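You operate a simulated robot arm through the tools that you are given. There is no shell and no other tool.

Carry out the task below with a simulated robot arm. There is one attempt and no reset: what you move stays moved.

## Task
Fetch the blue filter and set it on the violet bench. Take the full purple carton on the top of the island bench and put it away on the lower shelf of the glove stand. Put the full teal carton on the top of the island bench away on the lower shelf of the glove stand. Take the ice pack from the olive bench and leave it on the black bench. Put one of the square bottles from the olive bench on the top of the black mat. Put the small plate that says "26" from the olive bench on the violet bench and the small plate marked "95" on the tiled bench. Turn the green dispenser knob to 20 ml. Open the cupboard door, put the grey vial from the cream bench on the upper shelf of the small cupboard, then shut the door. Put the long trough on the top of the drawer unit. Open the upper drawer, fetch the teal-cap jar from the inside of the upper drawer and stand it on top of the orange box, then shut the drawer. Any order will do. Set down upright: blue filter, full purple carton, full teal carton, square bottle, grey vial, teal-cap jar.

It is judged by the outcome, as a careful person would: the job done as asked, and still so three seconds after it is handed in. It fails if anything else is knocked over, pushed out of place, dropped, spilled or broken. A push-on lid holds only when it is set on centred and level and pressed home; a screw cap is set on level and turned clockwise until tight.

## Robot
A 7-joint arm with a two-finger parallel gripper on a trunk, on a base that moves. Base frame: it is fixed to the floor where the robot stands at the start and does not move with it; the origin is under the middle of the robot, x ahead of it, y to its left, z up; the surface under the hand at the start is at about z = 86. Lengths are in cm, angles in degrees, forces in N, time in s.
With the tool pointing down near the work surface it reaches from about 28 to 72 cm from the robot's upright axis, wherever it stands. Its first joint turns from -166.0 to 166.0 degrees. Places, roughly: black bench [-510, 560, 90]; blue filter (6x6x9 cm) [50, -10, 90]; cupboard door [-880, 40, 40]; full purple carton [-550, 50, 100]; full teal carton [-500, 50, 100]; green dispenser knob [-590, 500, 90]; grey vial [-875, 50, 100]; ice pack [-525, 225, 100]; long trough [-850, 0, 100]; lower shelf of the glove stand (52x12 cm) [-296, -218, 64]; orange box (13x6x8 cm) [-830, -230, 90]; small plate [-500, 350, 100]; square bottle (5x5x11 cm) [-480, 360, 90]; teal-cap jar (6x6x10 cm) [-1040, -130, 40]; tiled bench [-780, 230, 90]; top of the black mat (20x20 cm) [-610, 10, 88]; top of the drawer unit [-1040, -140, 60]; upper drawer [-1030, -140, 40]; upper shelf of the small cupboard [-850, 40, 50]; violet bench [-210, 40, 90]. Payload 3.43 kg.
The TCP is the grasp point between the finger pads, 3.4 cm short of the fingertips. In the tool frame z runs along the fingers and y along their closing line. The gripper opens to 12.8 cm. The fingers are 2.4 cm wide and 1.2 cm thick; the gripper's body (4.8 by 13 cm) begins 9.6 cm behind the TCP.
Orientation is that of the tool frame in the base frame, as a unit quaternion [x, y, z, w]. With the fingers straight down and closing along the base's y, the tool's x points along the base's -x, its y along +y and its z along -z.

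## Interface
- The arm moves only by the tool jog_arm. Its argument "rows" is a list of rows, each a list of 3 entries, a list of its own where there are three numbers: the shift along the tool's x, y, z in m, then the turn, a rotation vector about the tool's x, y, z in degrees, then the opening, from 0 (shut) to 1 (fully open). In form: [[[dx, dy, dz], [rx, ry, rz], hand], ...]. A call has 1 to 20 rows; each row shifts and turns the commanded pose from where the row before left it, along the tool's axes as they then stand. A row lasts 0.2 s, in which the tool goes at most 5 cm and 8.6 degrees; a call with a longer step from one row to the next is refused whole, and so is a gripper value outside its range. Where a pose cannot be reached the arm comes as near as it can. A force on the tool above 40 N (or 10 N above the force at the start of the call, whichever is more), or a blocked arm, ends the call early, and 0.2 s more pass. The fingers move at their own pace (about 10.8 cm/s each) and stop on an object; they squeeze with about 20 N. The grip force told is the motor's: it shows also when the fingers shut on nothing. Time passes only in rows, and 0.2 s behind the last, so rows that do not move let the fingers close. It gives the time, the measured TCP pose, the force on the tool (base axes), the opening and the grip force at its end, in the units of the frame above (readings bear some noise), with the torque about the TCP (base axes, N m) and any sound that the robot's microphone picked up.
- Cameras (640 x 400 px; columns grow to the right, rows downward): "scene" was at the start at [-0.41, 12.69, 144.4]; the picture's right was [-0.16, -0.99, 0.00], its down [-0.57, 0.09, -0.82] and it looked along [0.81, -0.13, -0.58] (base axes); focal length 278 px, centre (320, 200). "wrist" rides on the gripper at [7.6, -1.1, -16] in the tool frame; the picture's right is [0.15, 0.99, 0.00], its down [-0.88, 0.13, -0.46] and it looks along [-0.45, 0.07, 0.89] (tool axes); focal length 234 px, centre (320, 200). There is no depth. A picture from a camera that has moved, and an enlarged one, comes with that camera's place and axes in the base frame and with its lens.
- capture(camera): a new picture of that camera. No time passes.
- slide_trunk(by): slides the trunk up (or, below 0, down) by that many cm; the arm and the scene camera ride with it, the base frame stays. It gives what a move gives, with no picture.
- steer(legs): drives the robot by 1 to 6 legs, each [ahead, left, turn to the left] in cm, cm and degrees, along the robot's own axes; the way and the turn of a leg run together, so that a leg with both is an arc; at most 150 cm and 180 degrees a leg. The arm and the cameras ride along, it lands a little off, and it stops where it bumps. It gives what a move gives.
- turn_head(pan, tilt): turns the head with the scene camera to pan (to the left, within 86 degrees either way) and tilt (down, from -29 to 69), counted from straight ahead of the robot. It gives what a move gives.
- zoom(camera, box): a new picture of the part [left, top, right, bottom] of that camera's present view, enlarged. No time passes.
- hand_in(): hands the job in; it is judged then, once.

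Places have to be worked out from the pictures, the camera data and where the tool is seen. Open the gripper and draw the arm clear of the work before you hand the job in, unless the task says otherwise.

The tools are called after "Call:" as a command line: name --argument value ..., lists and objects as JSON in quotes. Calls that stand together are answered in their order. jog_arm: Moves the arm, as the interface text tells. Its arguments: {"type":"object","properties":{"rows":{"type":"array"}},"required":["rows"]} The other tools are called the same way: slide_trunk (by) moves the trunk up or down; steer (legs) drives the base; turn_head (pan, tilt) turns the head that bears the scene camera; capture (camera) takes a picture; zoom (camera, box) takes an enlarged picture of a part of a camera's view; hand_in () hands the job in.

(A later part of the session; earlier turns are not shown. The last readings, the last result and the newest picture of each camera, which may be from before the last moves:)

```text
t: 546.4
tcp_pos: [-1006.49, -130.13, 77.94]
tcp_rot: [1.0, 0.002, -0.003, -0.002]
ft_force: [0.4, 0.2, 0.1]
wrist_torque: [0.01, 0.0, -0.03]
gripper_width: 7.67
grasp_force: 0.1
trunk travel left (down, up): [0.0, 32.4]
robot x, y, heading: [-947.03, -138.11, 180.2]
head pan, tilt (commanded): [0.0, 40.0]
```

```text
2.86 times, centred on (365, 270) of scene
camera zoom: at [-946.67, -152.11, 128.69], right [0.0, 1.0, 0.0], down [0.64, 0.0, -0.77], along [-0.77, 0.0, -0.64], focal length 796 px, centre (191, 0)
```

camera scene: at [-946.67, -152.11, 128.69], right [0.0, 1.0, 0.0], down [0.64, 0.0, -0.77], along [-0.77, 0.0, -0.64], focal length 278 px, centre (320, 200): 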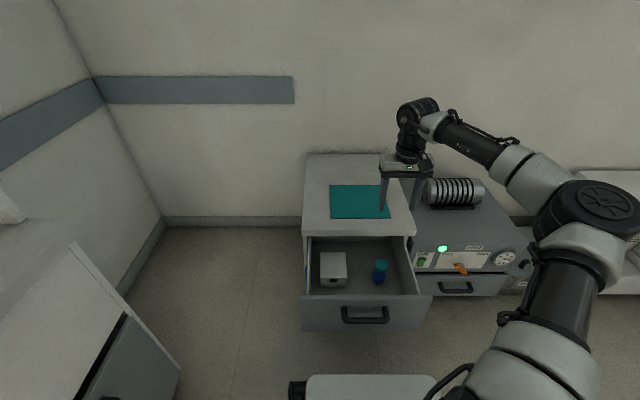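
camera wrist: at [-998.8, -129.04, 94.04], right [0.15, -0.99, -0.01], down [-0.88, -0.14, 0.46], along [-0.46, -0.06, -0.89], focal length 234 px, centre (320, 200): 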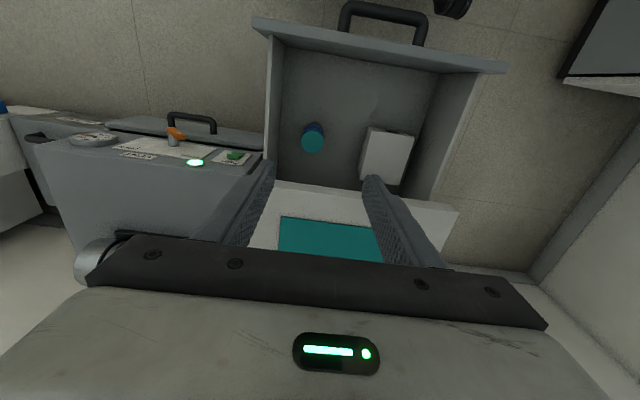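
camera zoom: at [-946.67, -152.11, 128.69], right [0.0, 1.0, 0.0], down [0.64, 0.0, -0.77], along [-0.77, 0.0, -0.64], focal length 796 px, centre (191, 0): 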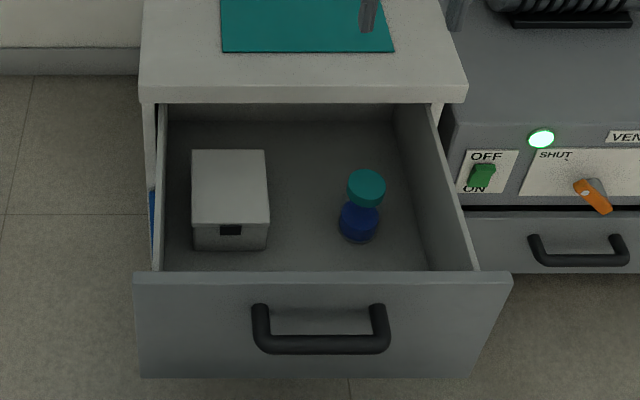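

Refined: jar axis (-1011, -129.2), from z 34.8 to 44.8; slab edge x≈-1015, right drawer wall y≈-121.3. I move up a bit, tilt the tool 20° so wrist and flange stay clear of the slab, and align over the jar.

Call:
steer --legs '[[7, 0, 0]]'

Call:
jog_arm --rows '[[[0, 0, 0], [0, -7, 0], 0.65], [[0, 0, 0], [0, -7, 0], 0.65], [[0, 0, 0], [0, -6, 0], 0.65], [[0.0235, -0.009, -0.0085], [0, 0, 0], 0.65], [[0.0137, 0, 0.0376], [0, 0, 0], 0.65], [[0.0137, 0, 0.0376], [0, 0, 0], 0.65]]'

Call:
capture --camera "wrist"

Call:
zoom --camera "scene" --box '[290, 180, 460, 340]'

```text
t: 547.4
tcp_pos: [-1013.64, -130.06, 78.05]
tcp_rot: [1.0, 0.002, -0.002, -0.003]
ft_force: [0.0, 0.4, 0.1]
wrist_torque: [0.03, 0.0, -0.01]
gripper_width: 7.67
grasp_force: 0.1
trunk travel left (down, up): [0.0, 32.4]
robot x, y, heading: [-954.53, -137.88, 179.9]
head pan, tilt (commanded): [0.0, 40.0]
```

```text
t: 548.8
tcp_pos: [-1010.98, -129.21, 69.99]
tcp_rot: [0.984, 0.003, -0.176, -0.002]
ft_force: [-0.6, -0.6, -0.1]
wrist_torque: [-0.01, 0.02, 0.02]
gripper_width: 8.32
grasp_force: 0.0
trunk travel left (down, up): [0.0, 32.4]
robot x, y, heading: [-954.24, -138.14, 179.9]
head pan, tilt (commanded): [0.0, 40.0]
```

```text
taken
camera wrist: at [-998.34, -128.08, 82.41], right [0.14, -0.99, -0.06], down [-0.67, -0.14, 0.73], along [-0.73, -0.07, -0.68], focal length 234 px, centre (320, 200)
```

wrist: 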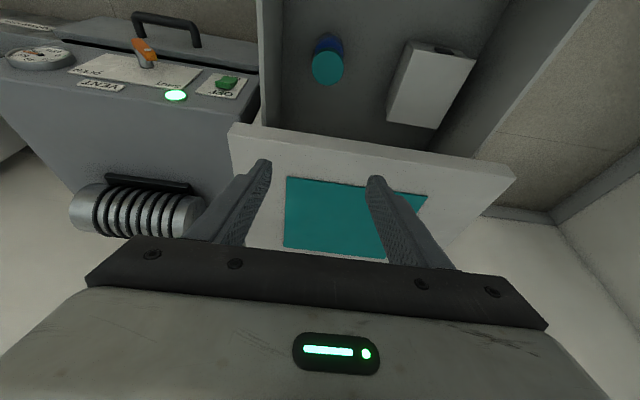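

```text
2.50 times, centred on (375, 260) of scene
camera zoom: at [-953.65, -152.08, 128.69], right [0.0, 1.0, 0.0], down [0.64, 0.0, -0.77], along [-0.77, 0.0, -0.64], focal length 696 px, centre (182, 50)
```

zoom: 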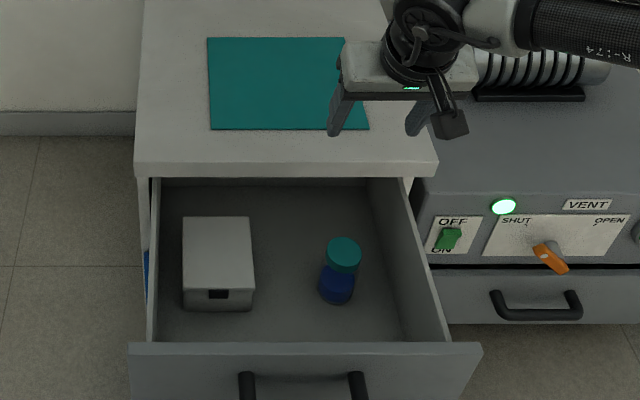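

The jar reads at (-1010.8, -129.1), matching the hand's position. I descend vertically, pausing halfway to check clearance.

Call:
jog_arm --rows '[[[0.0124, 0, 0.0341], [0, 0, 0], 0.65], [[0.0124, 0, 0.0341], [0, 0, 0], 0.65], [[0.0124, 0, 0.0341], [0, 0, 0], 0.65], [[0.0124, 0, 0.0341], [0, 0, 0], 0.65]]'

Call:
capture --camera "wrist"

Call:
zoom --camera "scene" --box '[290, 180, 460, 340]'

```text
t: 549.8
tcp_pos: [-1011.09, -129.24, 55.56]
tcp_rot: [0.984, 0.002, -0.176, -0.002]
ft_force: [-0.2, -0.1, 0.6]
wrist_torque: [-0.01, -0.02, 0.0]
gripper_width: 8.3
grasp_force: 0.1
trunk travel left (down, up): [0.0, 32.4]
robot x, y, heading: [-954.0, -138.57, 180.3]
head pan, tilt (commanded): [0.0, 40.0]
```

```text
taken
camera wrist: at [-998.47, -128.06, 67.89], right [0.14, -0.99, -0.06], down [-0.67, -0.14, 0.73], along [-0.73, -0.07, -0.68], focal length 234 px, centre (320, 200)
```

wrist: 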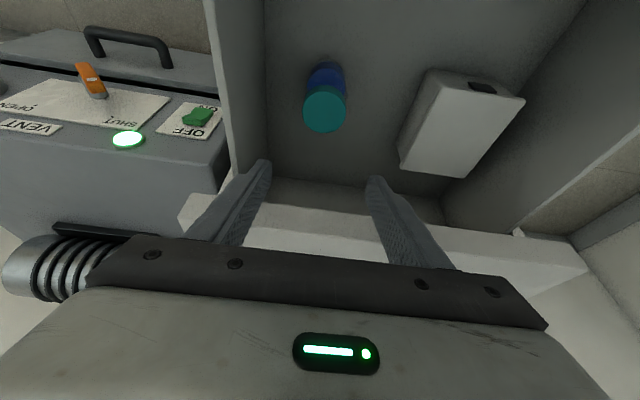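

```text
2.50 times, centred on (375, 260) of scene
camera zoom: at [-953.65, -152.08, 128.69], right [0.0, 1.0, 0.0], down [0.64, 0.0, -0.77], along [-0.77, 0.0, -0.64], focal length 696 px, centre (182, 50)
```

zoom: 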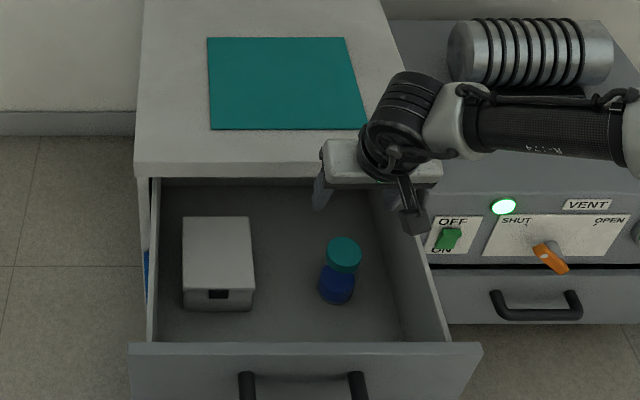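

Clearances look fine; the jar's axis reads x≈-1010, so I shift 0.8 cm toward me and descend to z≈41.

Call:
jog_arm --rows '[[[0.0199, 0, 0.0314], [0, 0, 0], 0.65], [[0.0124, 0, 0.0341], [0, 0, 0], 0.65], [[0.0124, 0, 0.0341], [0, 0, 0], 0.65], [[0.0118, 0, 0.0325], [0, 0, 0], 0.65]]'

Call:
capture --camera "wrist"

Call:
zoom --camera "scene" --box '[290, 180, 460, 340]'

```text
t: 550.8
tcp_pos: [-1010.18, -129.0, 42.17]
tcp_rot: [0.984, 0.002, -0.176, -0.002]
ft_force: [0.3, 0.4, 0.2]
wrist_torque: [0.02, -0.01, 0.01]
gripper_width: 8.32
grasp_force: 0.1
out of reach, approached as far as the arm can: row 4
trunk travel left (down, up): [0.0, 32.4]
robot x, y, heading: [-954.44, -137.85, 179.8]
head pan, tilt (commanded): [0.0, 40.0]
```

```text
taken
camera wrist: at [-997.51, -127.86, 54.48], right [0.14, -0.99, -0.06], down [-0.67, -0.14, 0.73], along [-0.73, -0.07, -0.68], focal length 234 px, centre (320, 200)
```

wrist: 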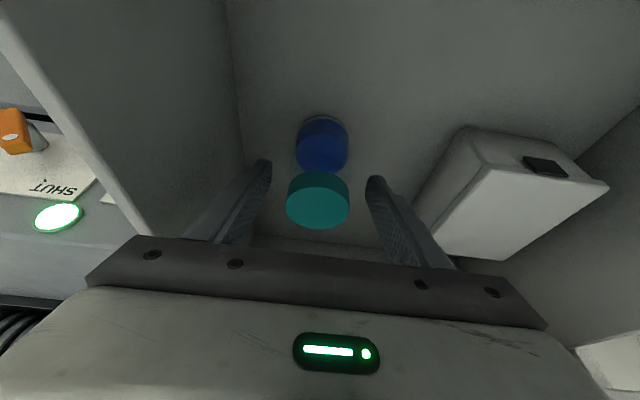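

```text
2.50 times, centred on (375, 260) of scene
camera zoom: at [-953.67, -152.07, 128.7], right [0.0, 1.0, 0.0], down [0.64, 0.0, -0.77], along [-0.77, 0.0, -0.64], focal length 696 px, centre (182, 50)
```

zoom: 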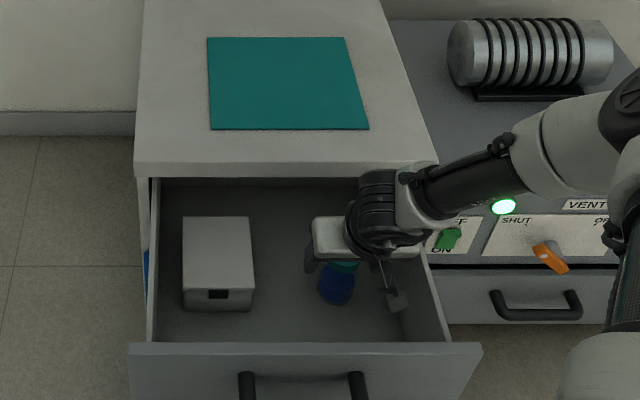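

The jar stands between the fingers, centred within half a centimetre. I close on it.

Call:
jog_arm --rows '[[[0, 0, 0], [0, 0, 0], 0.0], [[0, 0, 0], [0, 0, 0], 0.0], [[0, 0, 0], [0, 0, 0], 0.0], [[0, 0, 0], [0, 0, 0], 0.0]]'

Call:
capture --camera "wrist"

```text
t: 551.8
tcp_pos: [-1010.22, -129.04, 42.09]
tcp_rot: [0.984, 0.002, -0.176, -0.002]
ft_force: [0.1, -0.2, -0.2]
wrist_torque: [0.01, -0.03, 0.02]
gripper_width: 5.49
grasp_force: 20.0
trunk travel left (down, up): [0.0, 32.4]
robot x, y, heading: [-954.08, -138.19, 180.1]
head pan, tilt (commanded): [0.0, 40.0]
```

```text
taken
camera wrist: at [-997.52, -127.89, 54.51], right [0.14, -0.99, -0.06], down [-0.67, -0.14, 0.73], along [-0.73, -0.07, -0.68], focal length 234 px, centre (320, 200)
```

wrist: 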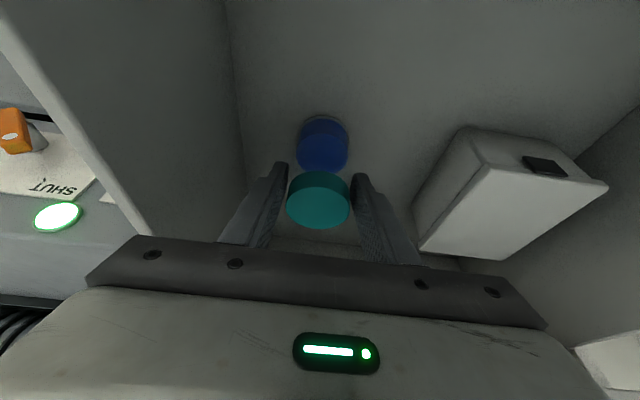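

The jar is gripped (5.5 cm). I lift it a little, shift it 3 cm away from the slab, and continue up in steps.

Call:
jog_arm --rows '[[[-0.0034, 0, -0.0094], [0, 0, 0], 0.0], [[-0.0068, 0, -0.0188], [0, 0, 0], 0.0]]'

Call:
capture --camera "wrist"

```text
t: 552.4
tcp_pos: [-1010.18, -129.08, 45.03]
tcp_rot: [0.984, 0.003, -0.176, -0.001]
ft_force: [1.0, 0.7, -1.6]
wrist_torque: [0.0, 0.02, 0.01]
gripper_width: 5.5
grasp_force: 19.8
trunk travel left (down, up): [0.0, 32.4]
robot x, y, heading: [-954.04, -138.36, 180.1]
head pan, tilt (commanded): [0.0, 40.0]
```

```text
taken
camera wrist: at [-997.46, -127.94, 57.49], right [0.14, -0.99, -0.06], down [-0.67, -0.14, 0.73], along [-0.73, -0.07, -0.68], focal length 234 px, centre (320, 200)
```

wrist: 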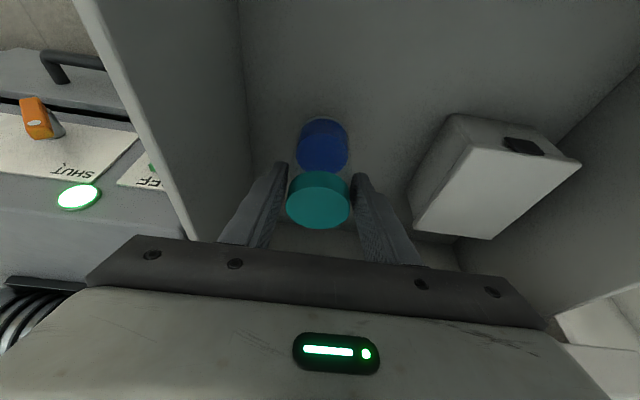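

The whole jar came up with the hand. I shift it toward me and raise it clear of drawer and slab.

Call:
jog_arm --rows '[[[0.0282, 0, -0.0103], [0, 0, 0], 0.0], [[-0.0103, 0, -0.0282], [0, 0, 0], 0.0], [[-0.0137, 0, -0.0376], [0, 0, 0], 0.0], [[-0.0137, 0, -0.0376], [0, 0, 0], 0.0], [[-0.0137, 0, -0.0376], [0, 0, 0], 0.0], [[-0.0137, 0, -0.0376], [0, 0, 0], 0.0], [[-0.0137, 0, -0.0376], [0, 0, 0], 0.0], [[-0.0137, 0, -0.0376], [0, 0, 0], 0.0], [[-0.0137, 0, -0.0376], [0, 0, 0], 0.0]]'

Call:
capture --camera "scene"

Call:
capture --camera "wrist"

```text
t: 554.4
tcp_pos: [-1007.0, -129.39, 76.09]
tcp_rot: [0.984, 0.003, -0.176, -0.002]
ft_force: [-0.3, -0.1, -0.2]
wrist_torque: [-0.02, -0.01, 0.02]
gripper_width: 5.49
grasp_force: 19.7
trunk travel left (down, up): [0.0, 32.4]
robot x, y, heading: [-954.05, -138.09, 180.1]
head pan, tilt (commanded): [0.0, 40.0]
```

```text
taken
camera scene: at [-953.69, -152.07, 128.69], right [0.0, 1.0, 0.0], down [0.64, 0.0, -0.77], along [-0.77, 0.0, -0.64], focal length 278 px, centre (320, 200)
```

scene: 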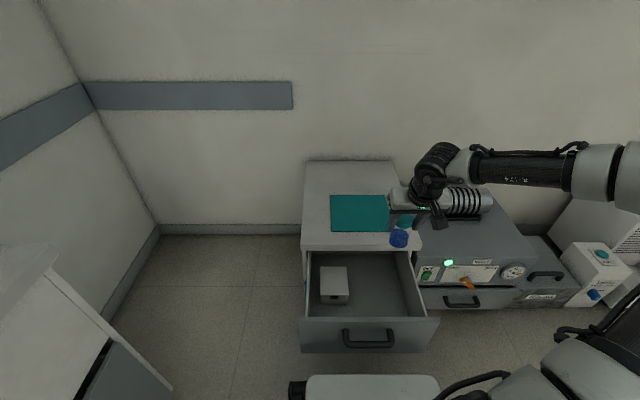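

```text
taken
camera wrist: at [-994.28, -128.23, 88.47], right [0.14, -0.99, -0.06], down [-0.67, -0.14, 0.73], along [-0.73, -0.07, -0.68], focal length 234 px, centre (320, 200)
```

wrist: 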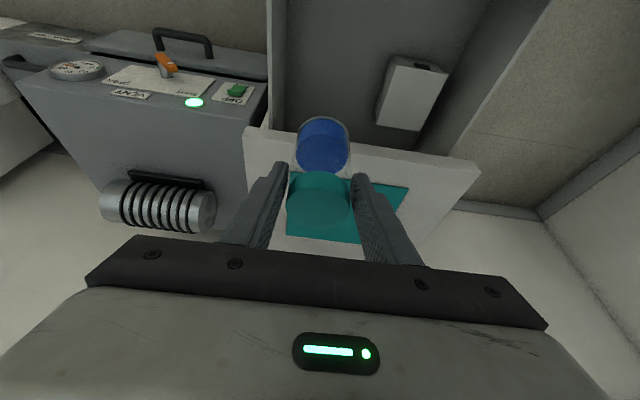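

The jar is upright in the hand and clear. I raise trunk and arm, back away along the aisle, turn toward the counter and look for the orange box.

Call:
slide_trunk --by 15

Call:
jog_arm --rows '[[[-0.0137, 0, -0.0376], [0, 0, 0], 0.0], [[-0.0137, 0, -0.0376], [0, 0, 0], 0.0], [[-0.0137, 0, -0.0376], [0, 0, 0], 0.0], [[-0.0137, 0, -0.0376], [0, 0, 0], 0.0], [[-0.0137, 0, -0.0376], [0, 0, 0], 0.0], [[-0.0137, 0, -0.0376], [0, 0, 0], 0.0]]'

Call:
steer --legs '[[-120, 0, 0], [0, 0, 90]]'

Call:
turn_head --pan 0 --tilt 30

Call:
capture --camera "scene"

```text
t: 556.2
tcp_pos: [-1007.08, -129.39, 91.15]
tcp_rot: [0.984, 0.003, -0.176, -0.002]
ft_force: [-0.1, 1.5, -1.7]
wrist_torque: [0.01, -0.03, -0.02]
gripper_width: 5.49
grasp_force: 20.1
trunk travel left (down, up): [-15.0, 17.4]
robot x, y, heading: [-953.97, -137.73, 179.8]
head pan, tilt (commanded): [0.0, 40.0]
```

```text
t: 557.6
tcp_pos: [-1006.91, -129.49, 115.0]
tcp_rot: [0.984, 0.002, -0.177, -0.002]
ft_force: [-0.4, 0.7, -0.5]
wrist_torque: [0.01, -0.02, 0.03]
gripper_width: 5.47
grasp_force: 19.4
trunk travel left (down, up): [-15.0, 17.4]
robot x, y, heading: [-954.09, -137.87, 179.8]
head pan, tilt (commanded): [0.0, 40.0]
```

```text
t: 567.5
tcp_pos: [-843.8, -191.04, 114.95]
tcp_rot: [0.698, 0.694, -0.127, 0.122]
ft_force: [-0.2, -0.1, -1.3]
wrist_torque: [0.04, -0.02, -0.01]
gripper_width: 5.49
grasp_force: 20.0
trunk travel left (down, up): [-15.0, 17.4]
robot x, y, heading: [-834.83, -138.68, -90.4]
head pan, tilt (commanded): [0.0, 40.0]
```

```text
t: 568.2
tcp_pos: [-843.83, -191.11, 114.94]
tcp_rot: [0.698, 0.695, -0.126, 0.123]
ft_force: [0.4, 0.2, -0.8]
wrist_torque: [-0.02, 0.04, -0.03]
gripper_width: 5.5
grasp_force: 20.3
trunk travel left (down, up): [-15.0, 17.4]
robot x, y, heading: [-834.62, -138.32, -90.4]
head pan, tilt (commanded): [0.0, 30.0]
```

```text
taken
camera scene: at [-820.8, -138.58, 145.22], right [-1.0, 0.01, 0.0], down [0.01, 0.5, -0.87], along [-0.01, -0.87, -0.5], focal length 278 px, centre (320, 200)
```

scene: 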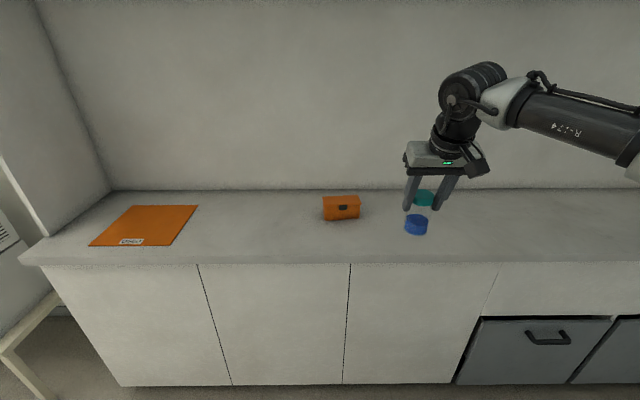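

The orange box is visible on the counter. I zoom in to measure its top.

Call:
zoom --camera "scene" --box '[300, 180, 380, 230]'

Call:
zoom --camera "scene" --box '[380, 130, 500, 250]'

```text
8.00 times, centred on (340, 205) of scene
camera zoom: at [-820.8, -138.58, 145.22], right [-1.0, 0.01, 0.0], down [0.01, 0.5, -0.87], along [-0.01, -0.87, -0.5], focal length 2228 px, centre (160, 160)
```

zoom: 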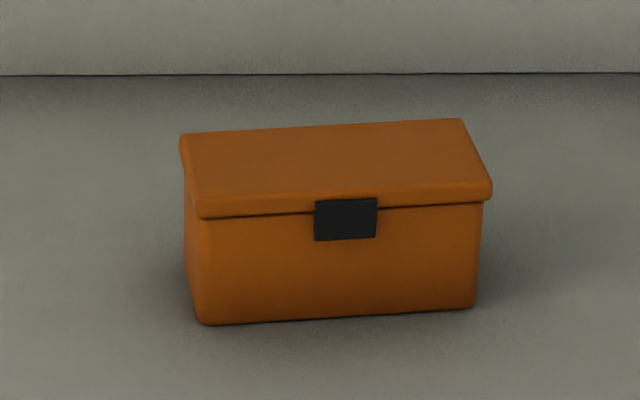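

```text
3.33 times, centred on (440, 190) of scene
camera zoom: at [-820.8, -138.58, 145.22], right [-1.0, 0.01, 0.0], down [0.01, 0.5, -0.87], along [-0.01, -0.87, -0.5], focal length 928 px, centre (-80, 233)
```

zoom: 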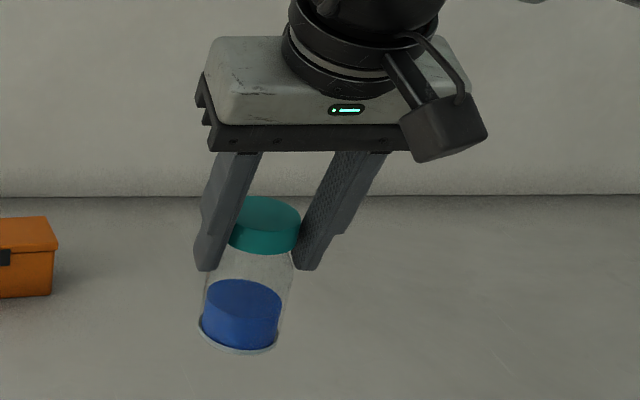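

The box is about 13 by 7 cm, turned some 6°, centred near (-829.5, -225) with its top around z 95. I drive up to the counter and measure again from close by.

Call:
steer --legs '[[34, 6, 0]]'

Call:
turn_head --pan 0 --tilt 45

Call:
capture --camera "scene"

Call:
capture --camera "wrist"

```text
t: 570.5
tcp_pos: [-838.37, -225.26, 114.95]
tcp_rot: [0.698, 0.694, -0.127, 0.122]
ft_force: [0.2, -0.5, -0.9]
wrist_torque: [0.06, -0.02, -0.01]
gripper_width: 5.49
grasp_force: 20.3
trunk travel left (down, up): [-15.0, 17.4]
robot x, y, heading: [-828.93, -172.52, -90.4]
head pan, tilt (commanded): [0.0, 30.0]
```

```text
t: 571.3
tcp_pos: [-838.45, -225.23, 115.03]
tcp_rot: [0.698, 0.694, -0.127, 0.122]
ft_force: [0.1, -1.0, -0.8]
wrist_torque: [-0.02, -0.02, 0.0]
gripper_width: 5.51
grasp_force: 20.3
trunk travel left (down, up): [-15.0, 17.4]
robot x, y, heading: [-829.18, -172.43, -90.8]
head pan, tilt (commanded): [0.0, 45.0]
```

```text
taken
camera scene: at [-815.22, -171.79, 142.97], right [-1.0, 0.01, 0.0], down [0.01, 0.71, -0.71], along [-0.01, -0.71, -0.71], focal length 278 px, centre (320, 200)
```

scene: 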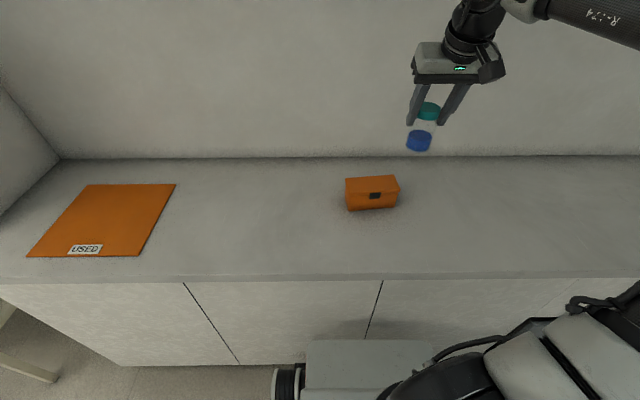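

```text
taken
camera wrist: at [-839.32, -212.48, 127.43], right [0.99, 0.13, -0.06], down [0.13, -0.67, 0.73], along [0.06, -0.73, -0.68], focal length 234 px, centre (320, 200)
```

wrist: 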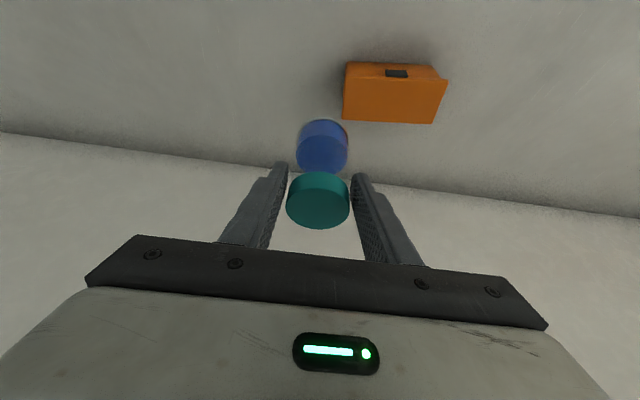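

Call:
zoom --camera "scene" --box '[330, 150, 410, 230]'

Call:
zoom --camera "wrist" --box '[320, 40, 470, 140]'

```text
5.00 times, centred on (370, 190) of scene
camera zoom: at [-815.22, -171.79, 142.97], right [-1.0, 0.01, 0.0], down [0.01, 0.71, -0.71], along [-0.01, -0.71, -0.71], focal length 1393 px, centre (70, 250)
```

zoom: 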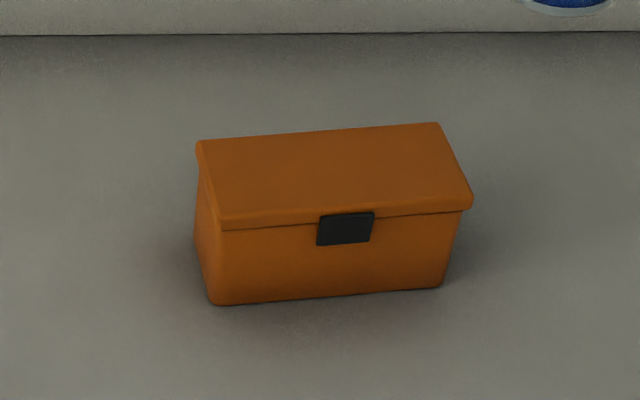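

```text
4.00 times, centred on (395, 90) of wrist
camera zoom: at [-839.32, -212.48, 127.43], right [0.99, 0.13, -0.06], down [0.13, -0.67, 0.73], along [0.06, -0.73, -0.68], focal length 937 px, centre (20, 640)
```

zoom: 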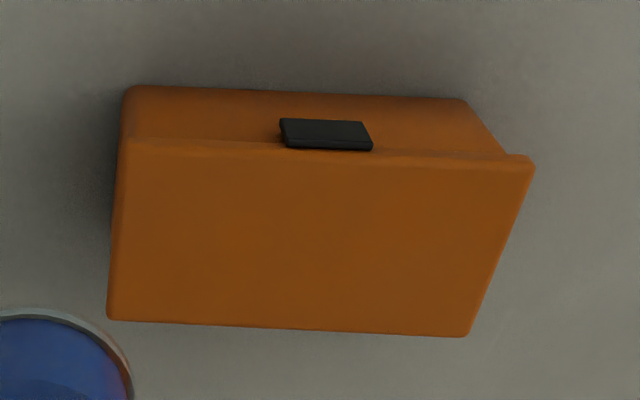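

Both cameras put the box top at z=94.6, centre (-829.5, -225.8), turned 6°. Now I zoom in on the jar in the hand to find its axis relative to the tool.

Call:
zoom --camera "scene" --box '[380, 70, 480, 170]'

Call:
zoom --camera "wrist" --box '[260, 90, 380, 250]'

```text
4.00 times, centred on (430, 120) of scene
camera zoom: at [-815.22, -171.79, 142.97], right [-1.0, 0.01, 0.0], down [0.01, 0.71, -0.71], along [-0.01, -0.71, -0.71], focal length 1114 px, centre (-120, 520)
```

zoom: 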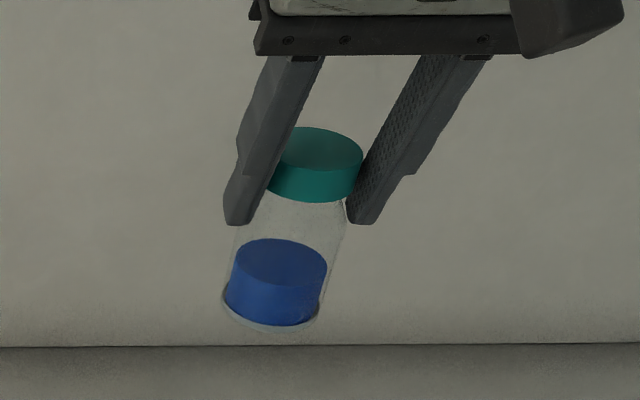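

```text
2.50 times, centred on (320, 170) of wrist
camera zoom: at [-839.32, -212.48, 127.43], right [0.99, 0.13, -0.06], down [0.13, -0.67, 0.73], along [0.06, -0.73, -0.68], focal length 585 px, centre (320, 275)
```

zoom: 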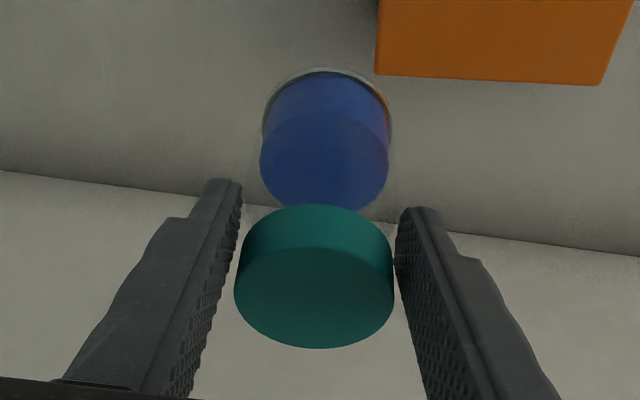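

The jar's axis is about 0.4 cm ahead of the TCP and its bottom about 8.8 cm below it. I move it over the box's centre and lower to just above the lid.

Call:
jog_arm --rows '[[[0, 0.0445, 0], [0, 0, 0], 0.0], [[0, 0.0445, 0], [0, 0, 0], 0.0], [[0.0137, 0, 0.0376], [0, 0, 0], 0.0], [[0.0137, 0, 0.0376], [0, 0, 0], 0.0], [[0.0055, 0, 0.015], [0, 0, 0], 0.0]]'

Call:
zoom --camera "scene" --box '[310, 80, 430, 230]'

Call:
zoom --camera "wrist" --box '[240, 60, 400, 220]'

```text
t: 572.5
tcp_pos: [-829.52, -225.28, 105.38]
tcp_rot: [0.698, 0.693, -0.128, 0.123]
ft_force: [-0.4, -0.9, -0.2]
wrist_torque: [0.04, -0.04, 0.0]
gripper_width: 5.49
grasp_force: 20.0
trunk travel left (down, up): [-15.0, 17.4]
robot x, y, heading: [-829.35, -172.31, -90.8]
head pan, tilt (commanded): [0.0, 45.0]
```

```text
2.67 times, centred on (370, 155) of scene
camera zoom: at [-815.23, -171.79, 142.97], right [-1.0, 0.01, 0.0], down [0.01, 0.71, -0.71], along [-0.01, -0.71, -0.71], focal length 743 px, centre (187, 320)
```

zoom: 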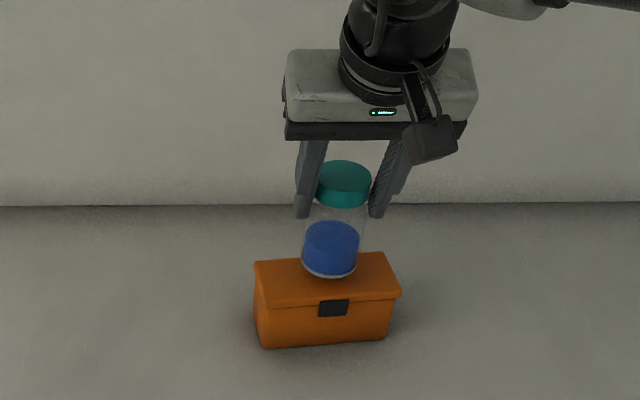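

```text
2.50 times, centred on (320, 140) of wrist
camera zoom: at [-830.39, -212.62, 117.77], right [0.99, 0.13, -0.06], down [0.13, -0.67, 0.73], along [0.06, -0.73, -0.68], focal length 585 px, centre (320, 350)
```

zoom: 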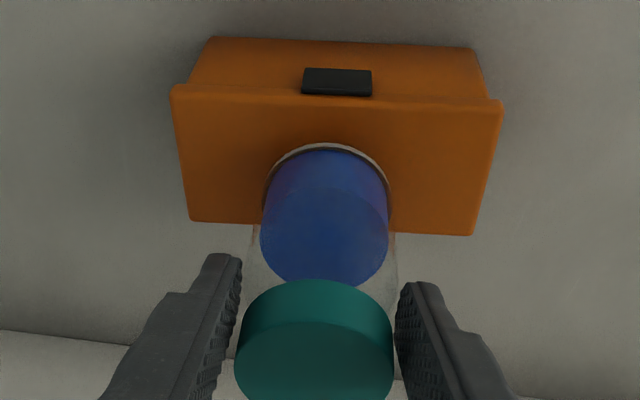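

The jar's base is centred over the lid within 3 mm. I lower it in small steps until contact.

Call:
jog_arm --rows '[[[0.0055, 0, 0.0087], [0, 0, 0], 0.0]]'

Call:
jog_arm --rows '[[[0.001, 0, 0.0028], [0, 0, 0], 0.0]]'

Call:
jog_arm --rows '[[[0.001, 0, 0.0028], [0, 0, 0], 0.0]]'

Call:
zoom --camera "scene" --box '[310, 80, 430, 230]'

```text
t: 572.9
tcp_pos: [-829.61, -224.94, 104.3]
tcp_rot: [0.699, 0.693, -0.127, 0.122]
ft_force: [-0.4, -0.7, 1.1]
wrist_torque: [0.04, 0.01, 0.0]
gripper_width: 5.5
grasp_force: 19.8
trunk travel left (down, up): [-15.0, 17.4]
robot x, y, heading: [-829.12, -172.57, -90.7]
head pan, tilt (commanded): [0.0, 45.0]
```

```text
t: 573.3
tcp_pos: [-829.55, -225.1, 104.24]
tcp_rot: [0.699, 0.693, -0.128, 0.124]
ft_force: [-2.5, 2.9, 16.2]
wrist_torque: [0.15, 0.05, -0.04]
gripper_width: 5.5
grasp_force: 19.7
trunk travel left (down, up): [-15.0, 17.4]
robot x, y, heading: [-828.99, -172.6, -90.8]
head pan, tilt (commanded): [0.0, 45.0]
```

```text
t: 573.7
tcp_pos: [-829.49, -225.16, 103.88]
tcp_rot: [0.698, 0.694, -0.129, 0.125]
ft_force: [-3.4, -0.1, 18.5]
wrist_torque: [-0.32, 0.0, -0.01]
gripper_width: 5.5
grasp_force: 19.9
trunk travel left (down, up): [-15.0, 17.4]
robot x, y, heading: [-828.61, -172.72, -90.4]
head pan, tilt (commanded): [0.0, 45.0]
```

```text
2.67 times, centred on (370, 155) of scene
camera zoom: at [-815.25, -171.66, 142.98], right [-1.0, 0.01, 0.0], down [0.01, 0.71, -0.71], along [-0.01, -0.71, -0.71], focal length 743 px, centre (187, 320)
```

zoom: 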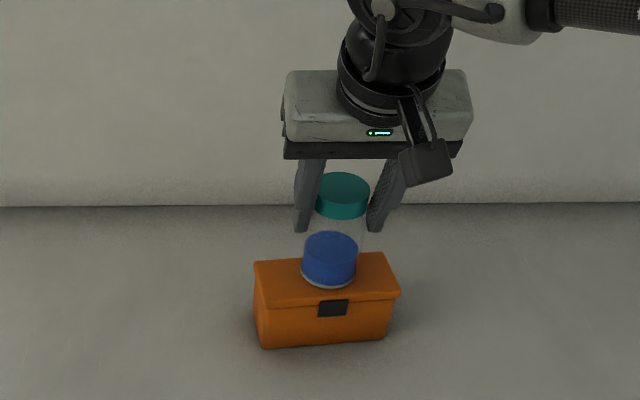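

The jar is pressed on the lid (18 N). I ease the pressure off and release.

Call:
jog_arm --rows '[[[-0.001, 0, -0.0028], [0, 0, 0], 0.0], [[0, 0, 0], [0, 0, 0], 0.48], [[0, 0, 0], [0, 0, 0], 0.55], [[0, 0, 0], [0, 0, 0], 0.62], [[0, 0, 0], [0, 0, 0], 0.7]]'

Call:
zoom --camera "scene" --box '[310, 80, 430, 230]'

Call:
zoom --camera "wrist" --box '[240, 60, 400, 260]'

```text
t: 574.9
tcp_pos: [-829.46, -225.08, 104.09]
tcp_rot: [0.698, 0.694, -0.127, 0.122]
ft_force: [0.6, 0.3, 0.8]
wrist_torque: [-0.03, 0.03, 0.04]
gripper_width: 8.95
grasp_force: 0.0
trunk travel left (down, up): [-15.0, 17.4]
robot x, y, heading: [-829.1, -172.45, -90.6]
head pan, tilt (commanded): [0.0, 45.0]
```

```text
2.67 times, centred on (370, 155) of scene
camera zoom: at [-815.22, -171.78, 142.96], right [-1.0, 0.01, 0.0], down [0.01, 0.71, -0.71], along [-0.01, -0.71, -0.71], focal length 743 px, centre (187, 320)
```

zoom: 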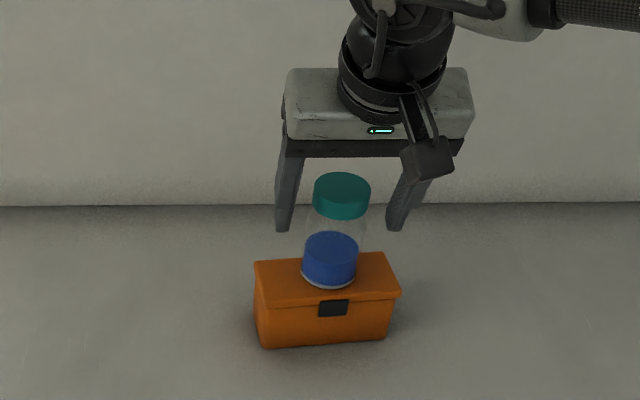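

```text
2.00 times, centred on (320, 160) of wrist
camera zoom: at [-830.44, -212.38, 116.48], right [0.99, 0.13, -0.06], down [0.13, -0.67, 0.73], along [0.06, -0.73, -0.68], focal length 468 px, centre (320, 280)
```

zoom: 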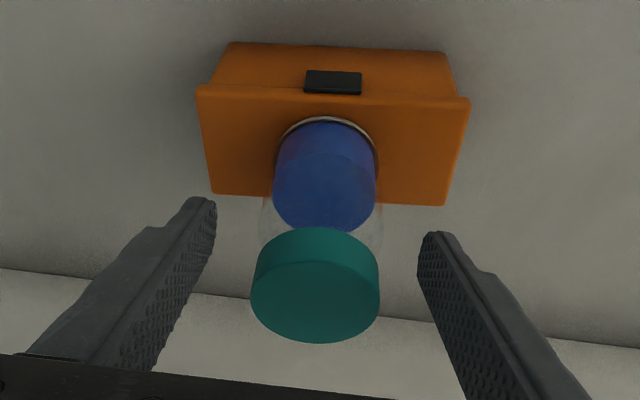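

The jar stands upright, centred on the orange box. I raise the hand straight up, then go back to shut the drawer.

Call:
jog_arm --rows '[[[-0.0068, 0, -0.0188], [0, 0, 0], 0.7], [[-0.0137, 0, -0.0376], [0, 0, 0], 0.7], [[-0.0137, 0, -0.0376], [0, 0, 0], 0.7], [[-0.0137, 0, -0.0376], [0, 0, 0], 0.7], [[0.02, 0, -0.02], [0, 6.6, 0], 0.7], [[0.03, 0, 0], [0, 6.6, 0], 0.7], [[0.03, 0, 0], [0, 7, 0], 0.7]]'

Call:
capture --camera "scene"

Call:
steer --legs '[[-34, 0, 0], [0, 0, -90], [70, 0, 0]]'

Call:
turn_head --pan 0 --tilt 40

Call:
capture --camera "scene"

```text
t: 576.5
tcp_pos: [-829.32, -216.66, 118.17]
tcp_rot: [0.71, 0.704, -0.002, -0.001]
ft_force: [-0.3, -0.2, 0.6]
wrist_torque: [-0.06, 0.0, 0.02]
gripper_width: 8.93
grasp_force: 0.0
trunk travel left (down, up): [-15.0, 17.4]
robot x, y, heading: [-829.63, -172.74, -90.7]
head pan, tilt (commanded): [0.0, 45.0]
```

```text
taken
camera scene: at [-815.22, -171.78, 142.97], right [-1.0, 0.01, 0.0], down [0.01, 0.71, -0.71], along [-0.01, -0.71, -0.71], focal length 278 px, centre (320, 200)
```

scene: 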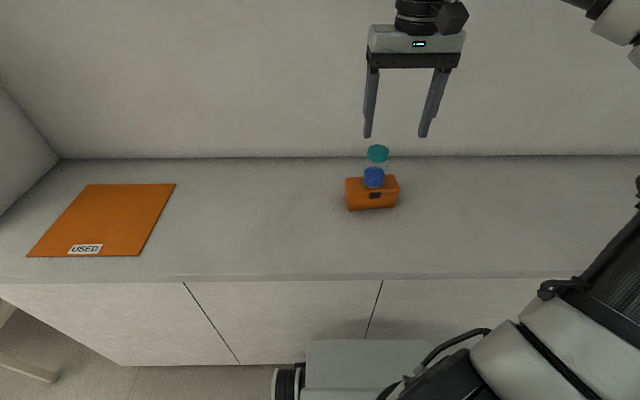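

```text
t: 586.1
tcp_pos: [-943.19, -138.07, 118.07]
tcp_rot: [1.0, -0.003, -0.001, -0.003]
ft_force: [-0.6, 0.1, 0.3]
wrist_torque: [0.01, -0.02, 0.01]
gripper_width: 8.94
grasp_force: 0.1
trunk travel left (down, up): [-15.0, 17.4]
robot x, y, heading: [-898.89, -138.39, 179.6]
head pan, tilt (commanded): [0.0, 45.0]
```

```text
t: 586.7
tcp_pos: [-943.21, -138.08, 118.07]
tcp_rot: [1.0, -0.002, -0.001, -0.003]
ft_force: [-0.7, -0.7, 0.1]
wrist_torque: [-0.01, -0.04, -0.02]
gripper_width: 8.97
grasp_force: 0.0
trunk travel left (down, up): [-15.0, 17.4]
robot x, y, heading: [-899.06, -137.99, 179.6]
head pan, tilt (commanded): [0.0, 40.0]
```

```text
taken
camera scene: at [-898.79, -152.1, 143.69], right [0.01, 1.0, 0.0], down [0.64, 0.0, -0.77], along [-0.77, 0.01, -0.64], focal length 278 px, centre (320, 200)
```

scene: 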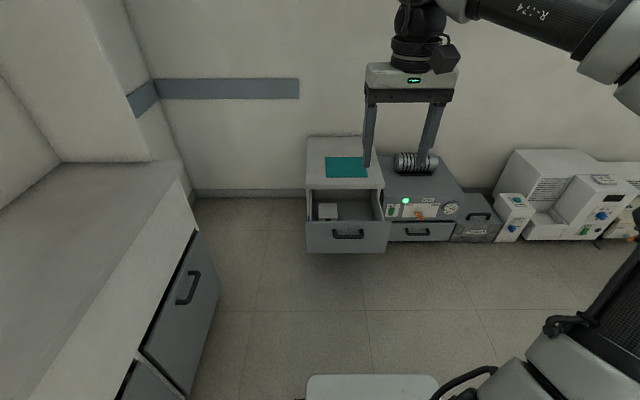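

The jar stands well and the drawer is still open. I lower the trunk, close the fingers and bring them down in front of the handle bar to push the drawer shut with the base.

Call:
slide_trunk --by -15

Call:
jog_arm --rows '[[[-0.035, 0, 0.01], [0, 0, 0], 0.0], [[-0.035, 0, 0.02], [0, 0, 0], 0.0], [[-0.035, 0, 0.03], [0, 0, 0], 0.0], [[0, 0, 0.045], [0, 0, 0], 0.0], [[0, 0, 0.045], [0, 0, 0], 0.0], [[0, 0, 0.045], [0, 0, 0], 0.0], [[0, 0, 0.045], [0, 0, 0], 0.0], [[0, 0, 0.045], [0, 0, 0], 0.0], [[0, 0, 0.045], [0, 0, 0], 0.0], [[0, 0, 0.045], [0, 0, 0], 0.0], [[0, 0, 0.045], [0, 0, 0], 0.0], [[0, 0, 0.045], [0, 0, 0], 0.0], [[0, 0, 0.045], [0, 0, 0], 0.0], [[0, 0, 0.03], [0, 0, 0], 0.0]]'

Call:
steer --legs '[[24, 0, 0.4]]'

Call:
capture --camera "scene"

Call:
capture --camera "wrist"

```text
t: 588.5
tcp_pos: [-943.1, -138.1, 103.14]
tcp_rot: [1.0, -0.001, -0.001, -0.002]
ft_force: [-0.2, -1.0, 0.4]
wrist_torque: [-0.03, -0.02, -0.02]
gripper_width: 8.98
grasp_force: 0.1
trunk travel left (down, up): [0.0, 32.4]
robot x, y, heading: [-899.3, -138.49, 179.6]
head pan, tilt (commanded): [0.0, 40.0]
```

```text
t: 591.5
tcp_pos: [-953.74, -137.79, 49.07]
tcp_rot: [1.0, -0.003, -0.002, -0.002]
ft_force: [-0.4, 0.0, -0.6]
wrist_torque: [-0.02, 0.02, 0.0]
gripper_width: 0.0
grasp_force: 19.5
trunk travel left (down, up): [0.0, 32.4]
robot x, y, heading: [-898.87, -137.83, 179.6]
head pan, tilt (commanded): [0.0, 40.0]
```

```text
t: 593.2
tcp_pos: [-977.56, -138.01, 49.04]
tcp_rot: [1.0, 0.001, 0.0, -0.003]
ft_force: [0.4, 0.0, -0.5]
wrist_torque: [-0.01, 0.02, 0.0]
gripper_width: 0.01
grasp_force: 20.4
trunk travel left (down, up): [0.0, 32.4]
robot x, y, heading: [-922.99, -138.05, 180.3]
head pan, tilt (commanded): [0.0, 40.0]
```

```text
taken
camera scene: at [-922.52, -151.98, 128.69], right [0.0, 1.0, 0.0], down [0.64, 0.0, -0.77], along [-0.77, 0.0, -0.64], focal length 278 px, centre (320, 200)
```

scene: 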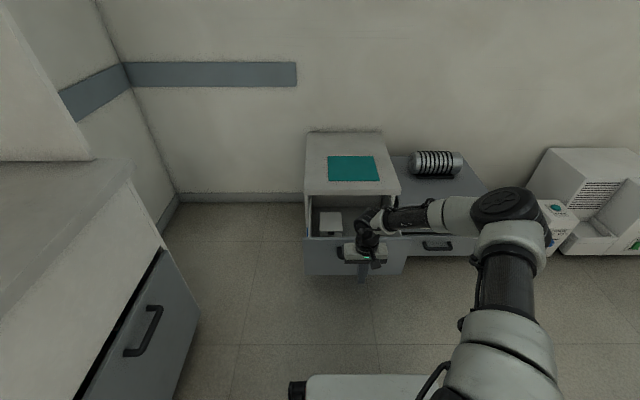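

```text
taken
camera wrist: at [-969.94, -136.86, 65.14], right [0.15, -0.99, -0.01], down [-0.88, -0.13, 0.46], along [-0.45, -0.06, -0.89], focal length 234 px, centre (320, 200)
```

wrist: 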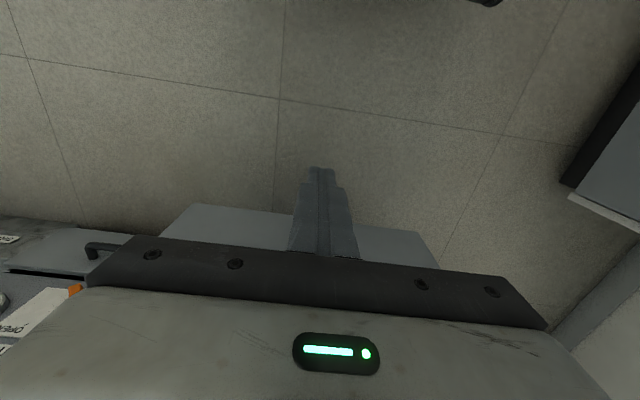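

To keep the gripper body clear of the overhanging slab I lean the tool back 25°, then push the bar with the base.

Call:
jog_arm --rows '[[[0, 0, 0], [0, -8.3, 0], 0.0], [[0, 0, 0], [0, -8.3, 0], 0.0], [[0, 0, 0], [0, -8.3, 0], 0.0]]'

Call:
steer --legs '[[20, 0, 0]]'

Call:
capture --camera "scene"

Call:
capture --camera "wrist"

```text
t: 594.0
tcp_pos: [-977.61, -137.92, 49.07]
tcp_rot: [0.976, 0.001, -0.217, -0.002]
ft_force: [0.0, -0.6, -0.4]
wrist_torque: [0.02, 0.02, 0.02]
gripper_width: 0.0
grasp_force: 19.7
trunk travel left (down, up): [0.0, 32.4]
robot x, y, heading: [-923.21, -138.21, 180.0]
head pan, tilt (commanded): [0.0, 40.0]
```

```text
t: 595.6
tcp_pos: [-997.63, -137.91, 49.08]
tcp_rot: [0.976, 0.001, -0.216, -0.003]
ft_force: [-0.8, -0.2, -0.2]
wrist_torque: [0.0, -0.04, 0.04]
gripper_width: 0.0
grasp_force: 20.0
trunk travel left (down, up): [0.0, 32.4]
robot x, y, heading: [-942.85, -138.01, 180.3]
head pan, tilt (commanded): [0.0, 40.0]
```

```text
taken
camera scene: at [-942.5, -151.95, 128.69], right [0.0, 1.0, 0.0], down [0.64, 0.0, -0.77], along [-0.77, 0.0, -0.64], focal length 278 px, centre (320, 200)
```

scene: 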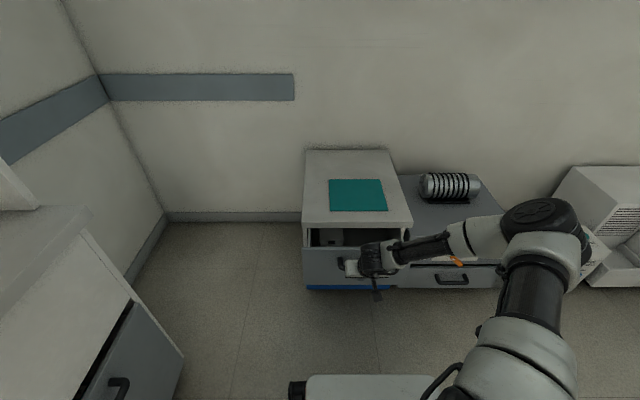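

```text
taken
camera wrist: at [-983.93, -136.82, 60.46], right [0.14, -0.99, -0.07], down [-0.6, -0.14, 0.78], along [-0.79, -0.07, -0.62], focal length 234 px, centre (320, 200)
```

wrist: 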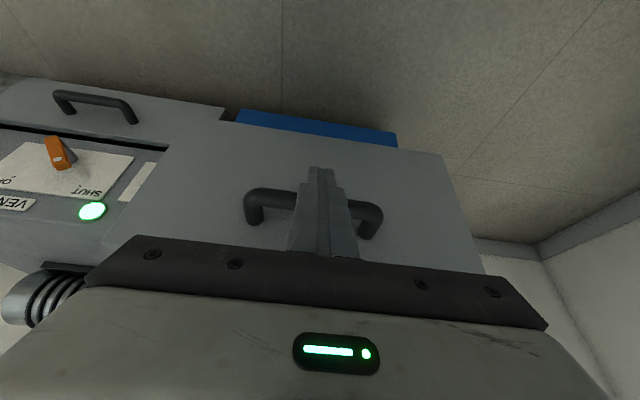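

The drawer is moving in smoothly. I push on another 13 cm, then finish gently.

Call:
steer --legs '[[13, 0, 0]]'

Call:
capture --camera "scene"

Call:
capture --camera "wrist"

```text
t: 596.9
tcp_pos: [-1010.55, -137.94, 49.11]
tcp_rot: [0.976, 0.002, -0.217, -0.002]
ft_force: [0.2, 0.0, 0.7]
wrist_torque: [0.0, -0.02, -0.02]
gripper_width: 0.0
grasp_force: 20.1
trunk travel left (down, up): [0.0, 32.4]
robot x, y, heading: [-955.93, -138.05, 180.2]
head pan, tilt (commanded): [0.0, 40.0]
```

```text
taken
camera scene: at [-955.49, -151.92, 128.69], right [0.0, 1.0, 0.0], down [0.64, 0.0, -0.77], along [-0.77, 0.0, -0.64], focal length 278 px, centre (320, 200)
```

scene: 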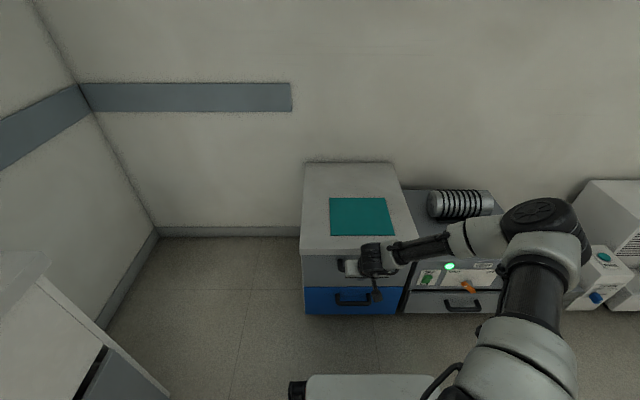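

```text
taken
camera wrist: at [-996.91, -136.75, 60.45], right [0.13, -0.99, -0.07], down [-0.6, -0.14, 0.78], along [-0.79, -0.07, -0.62], focal length 234 px, centre (320, 200)
```

wrist: 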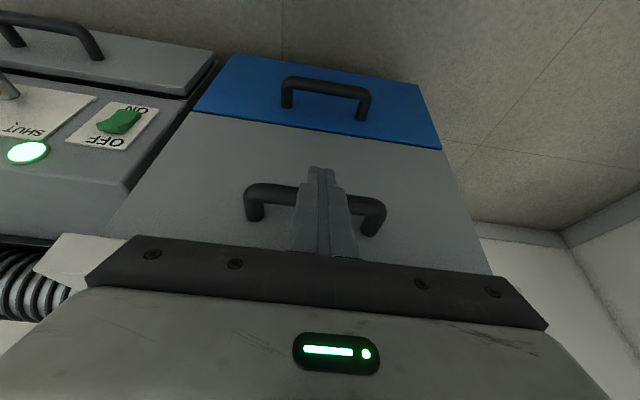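

Almost shut. I push in 1.5 cm steps watching the force.

Call:
steer --legs '[[1.5, 0, 0]]'

Call:
steer --legs '[[1.5, 0, 0]]'

Call:
zoom --camera "scene" --box '[290, 220, 430, 330]'

```text
t: 597.7
tcp_pos: [-1011.89, -137.96, 49.06]
tcp_rot: [0.976, 0.001, -0.216, -0.002]
ft_force: [12.2, 2.1, 4.5]
wrist_torque: [0.11, -0.19, 0.02]
gripper_width: 0.0
grasp_force: 19.9
trunk travel left (down, up): [0.0, 32.4]
robot x, y, heading: [-957.26, -138.11, 179.9]
head pan, tilt (commanded): [0.0, 40.0]
```

```text
t: 598.5
tcp_pos: [-1011.85, -138.05, 48.95]
tcp_rot: [0.978, 0.001, -0.21, -0.001]
ft_force: [6.7, 1.2, 6.7]
wrist_torque: [-0.02, -0.17, 0.0]
gripper_width: 0.0
grasp_force: 19.7
trunk travel left (down, up): [0.0, 32.4]
robot x, y, heading: [-957.68, -137.78, 179.9]
head pan, tilt (commanded): [0.0, 40.0]
stopped in leg 1: the force on the tool passed its limit at 62 N (the readings are from after the stop); the commanded pose is now the measured one
```

```text
3.64 times, centred on (360, 275) of scene
camera zoom: at [-957.43, -151.9, 128.65], right [0.0, 1.0, 0.0], down [0.64, 0.0, -0.77], along [-0.77, 0.0, -0.64], focal length 1013 px, centre (174, -73)
```

zoom: 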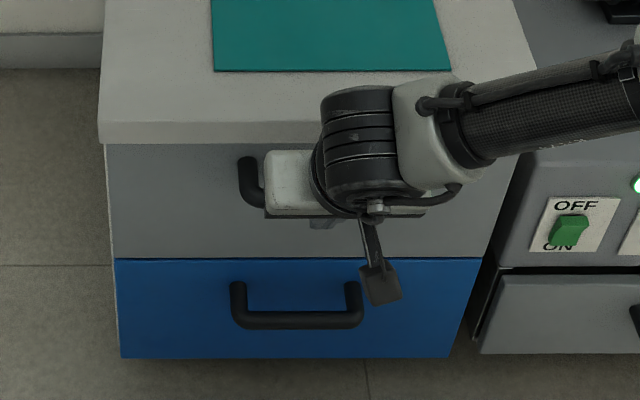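

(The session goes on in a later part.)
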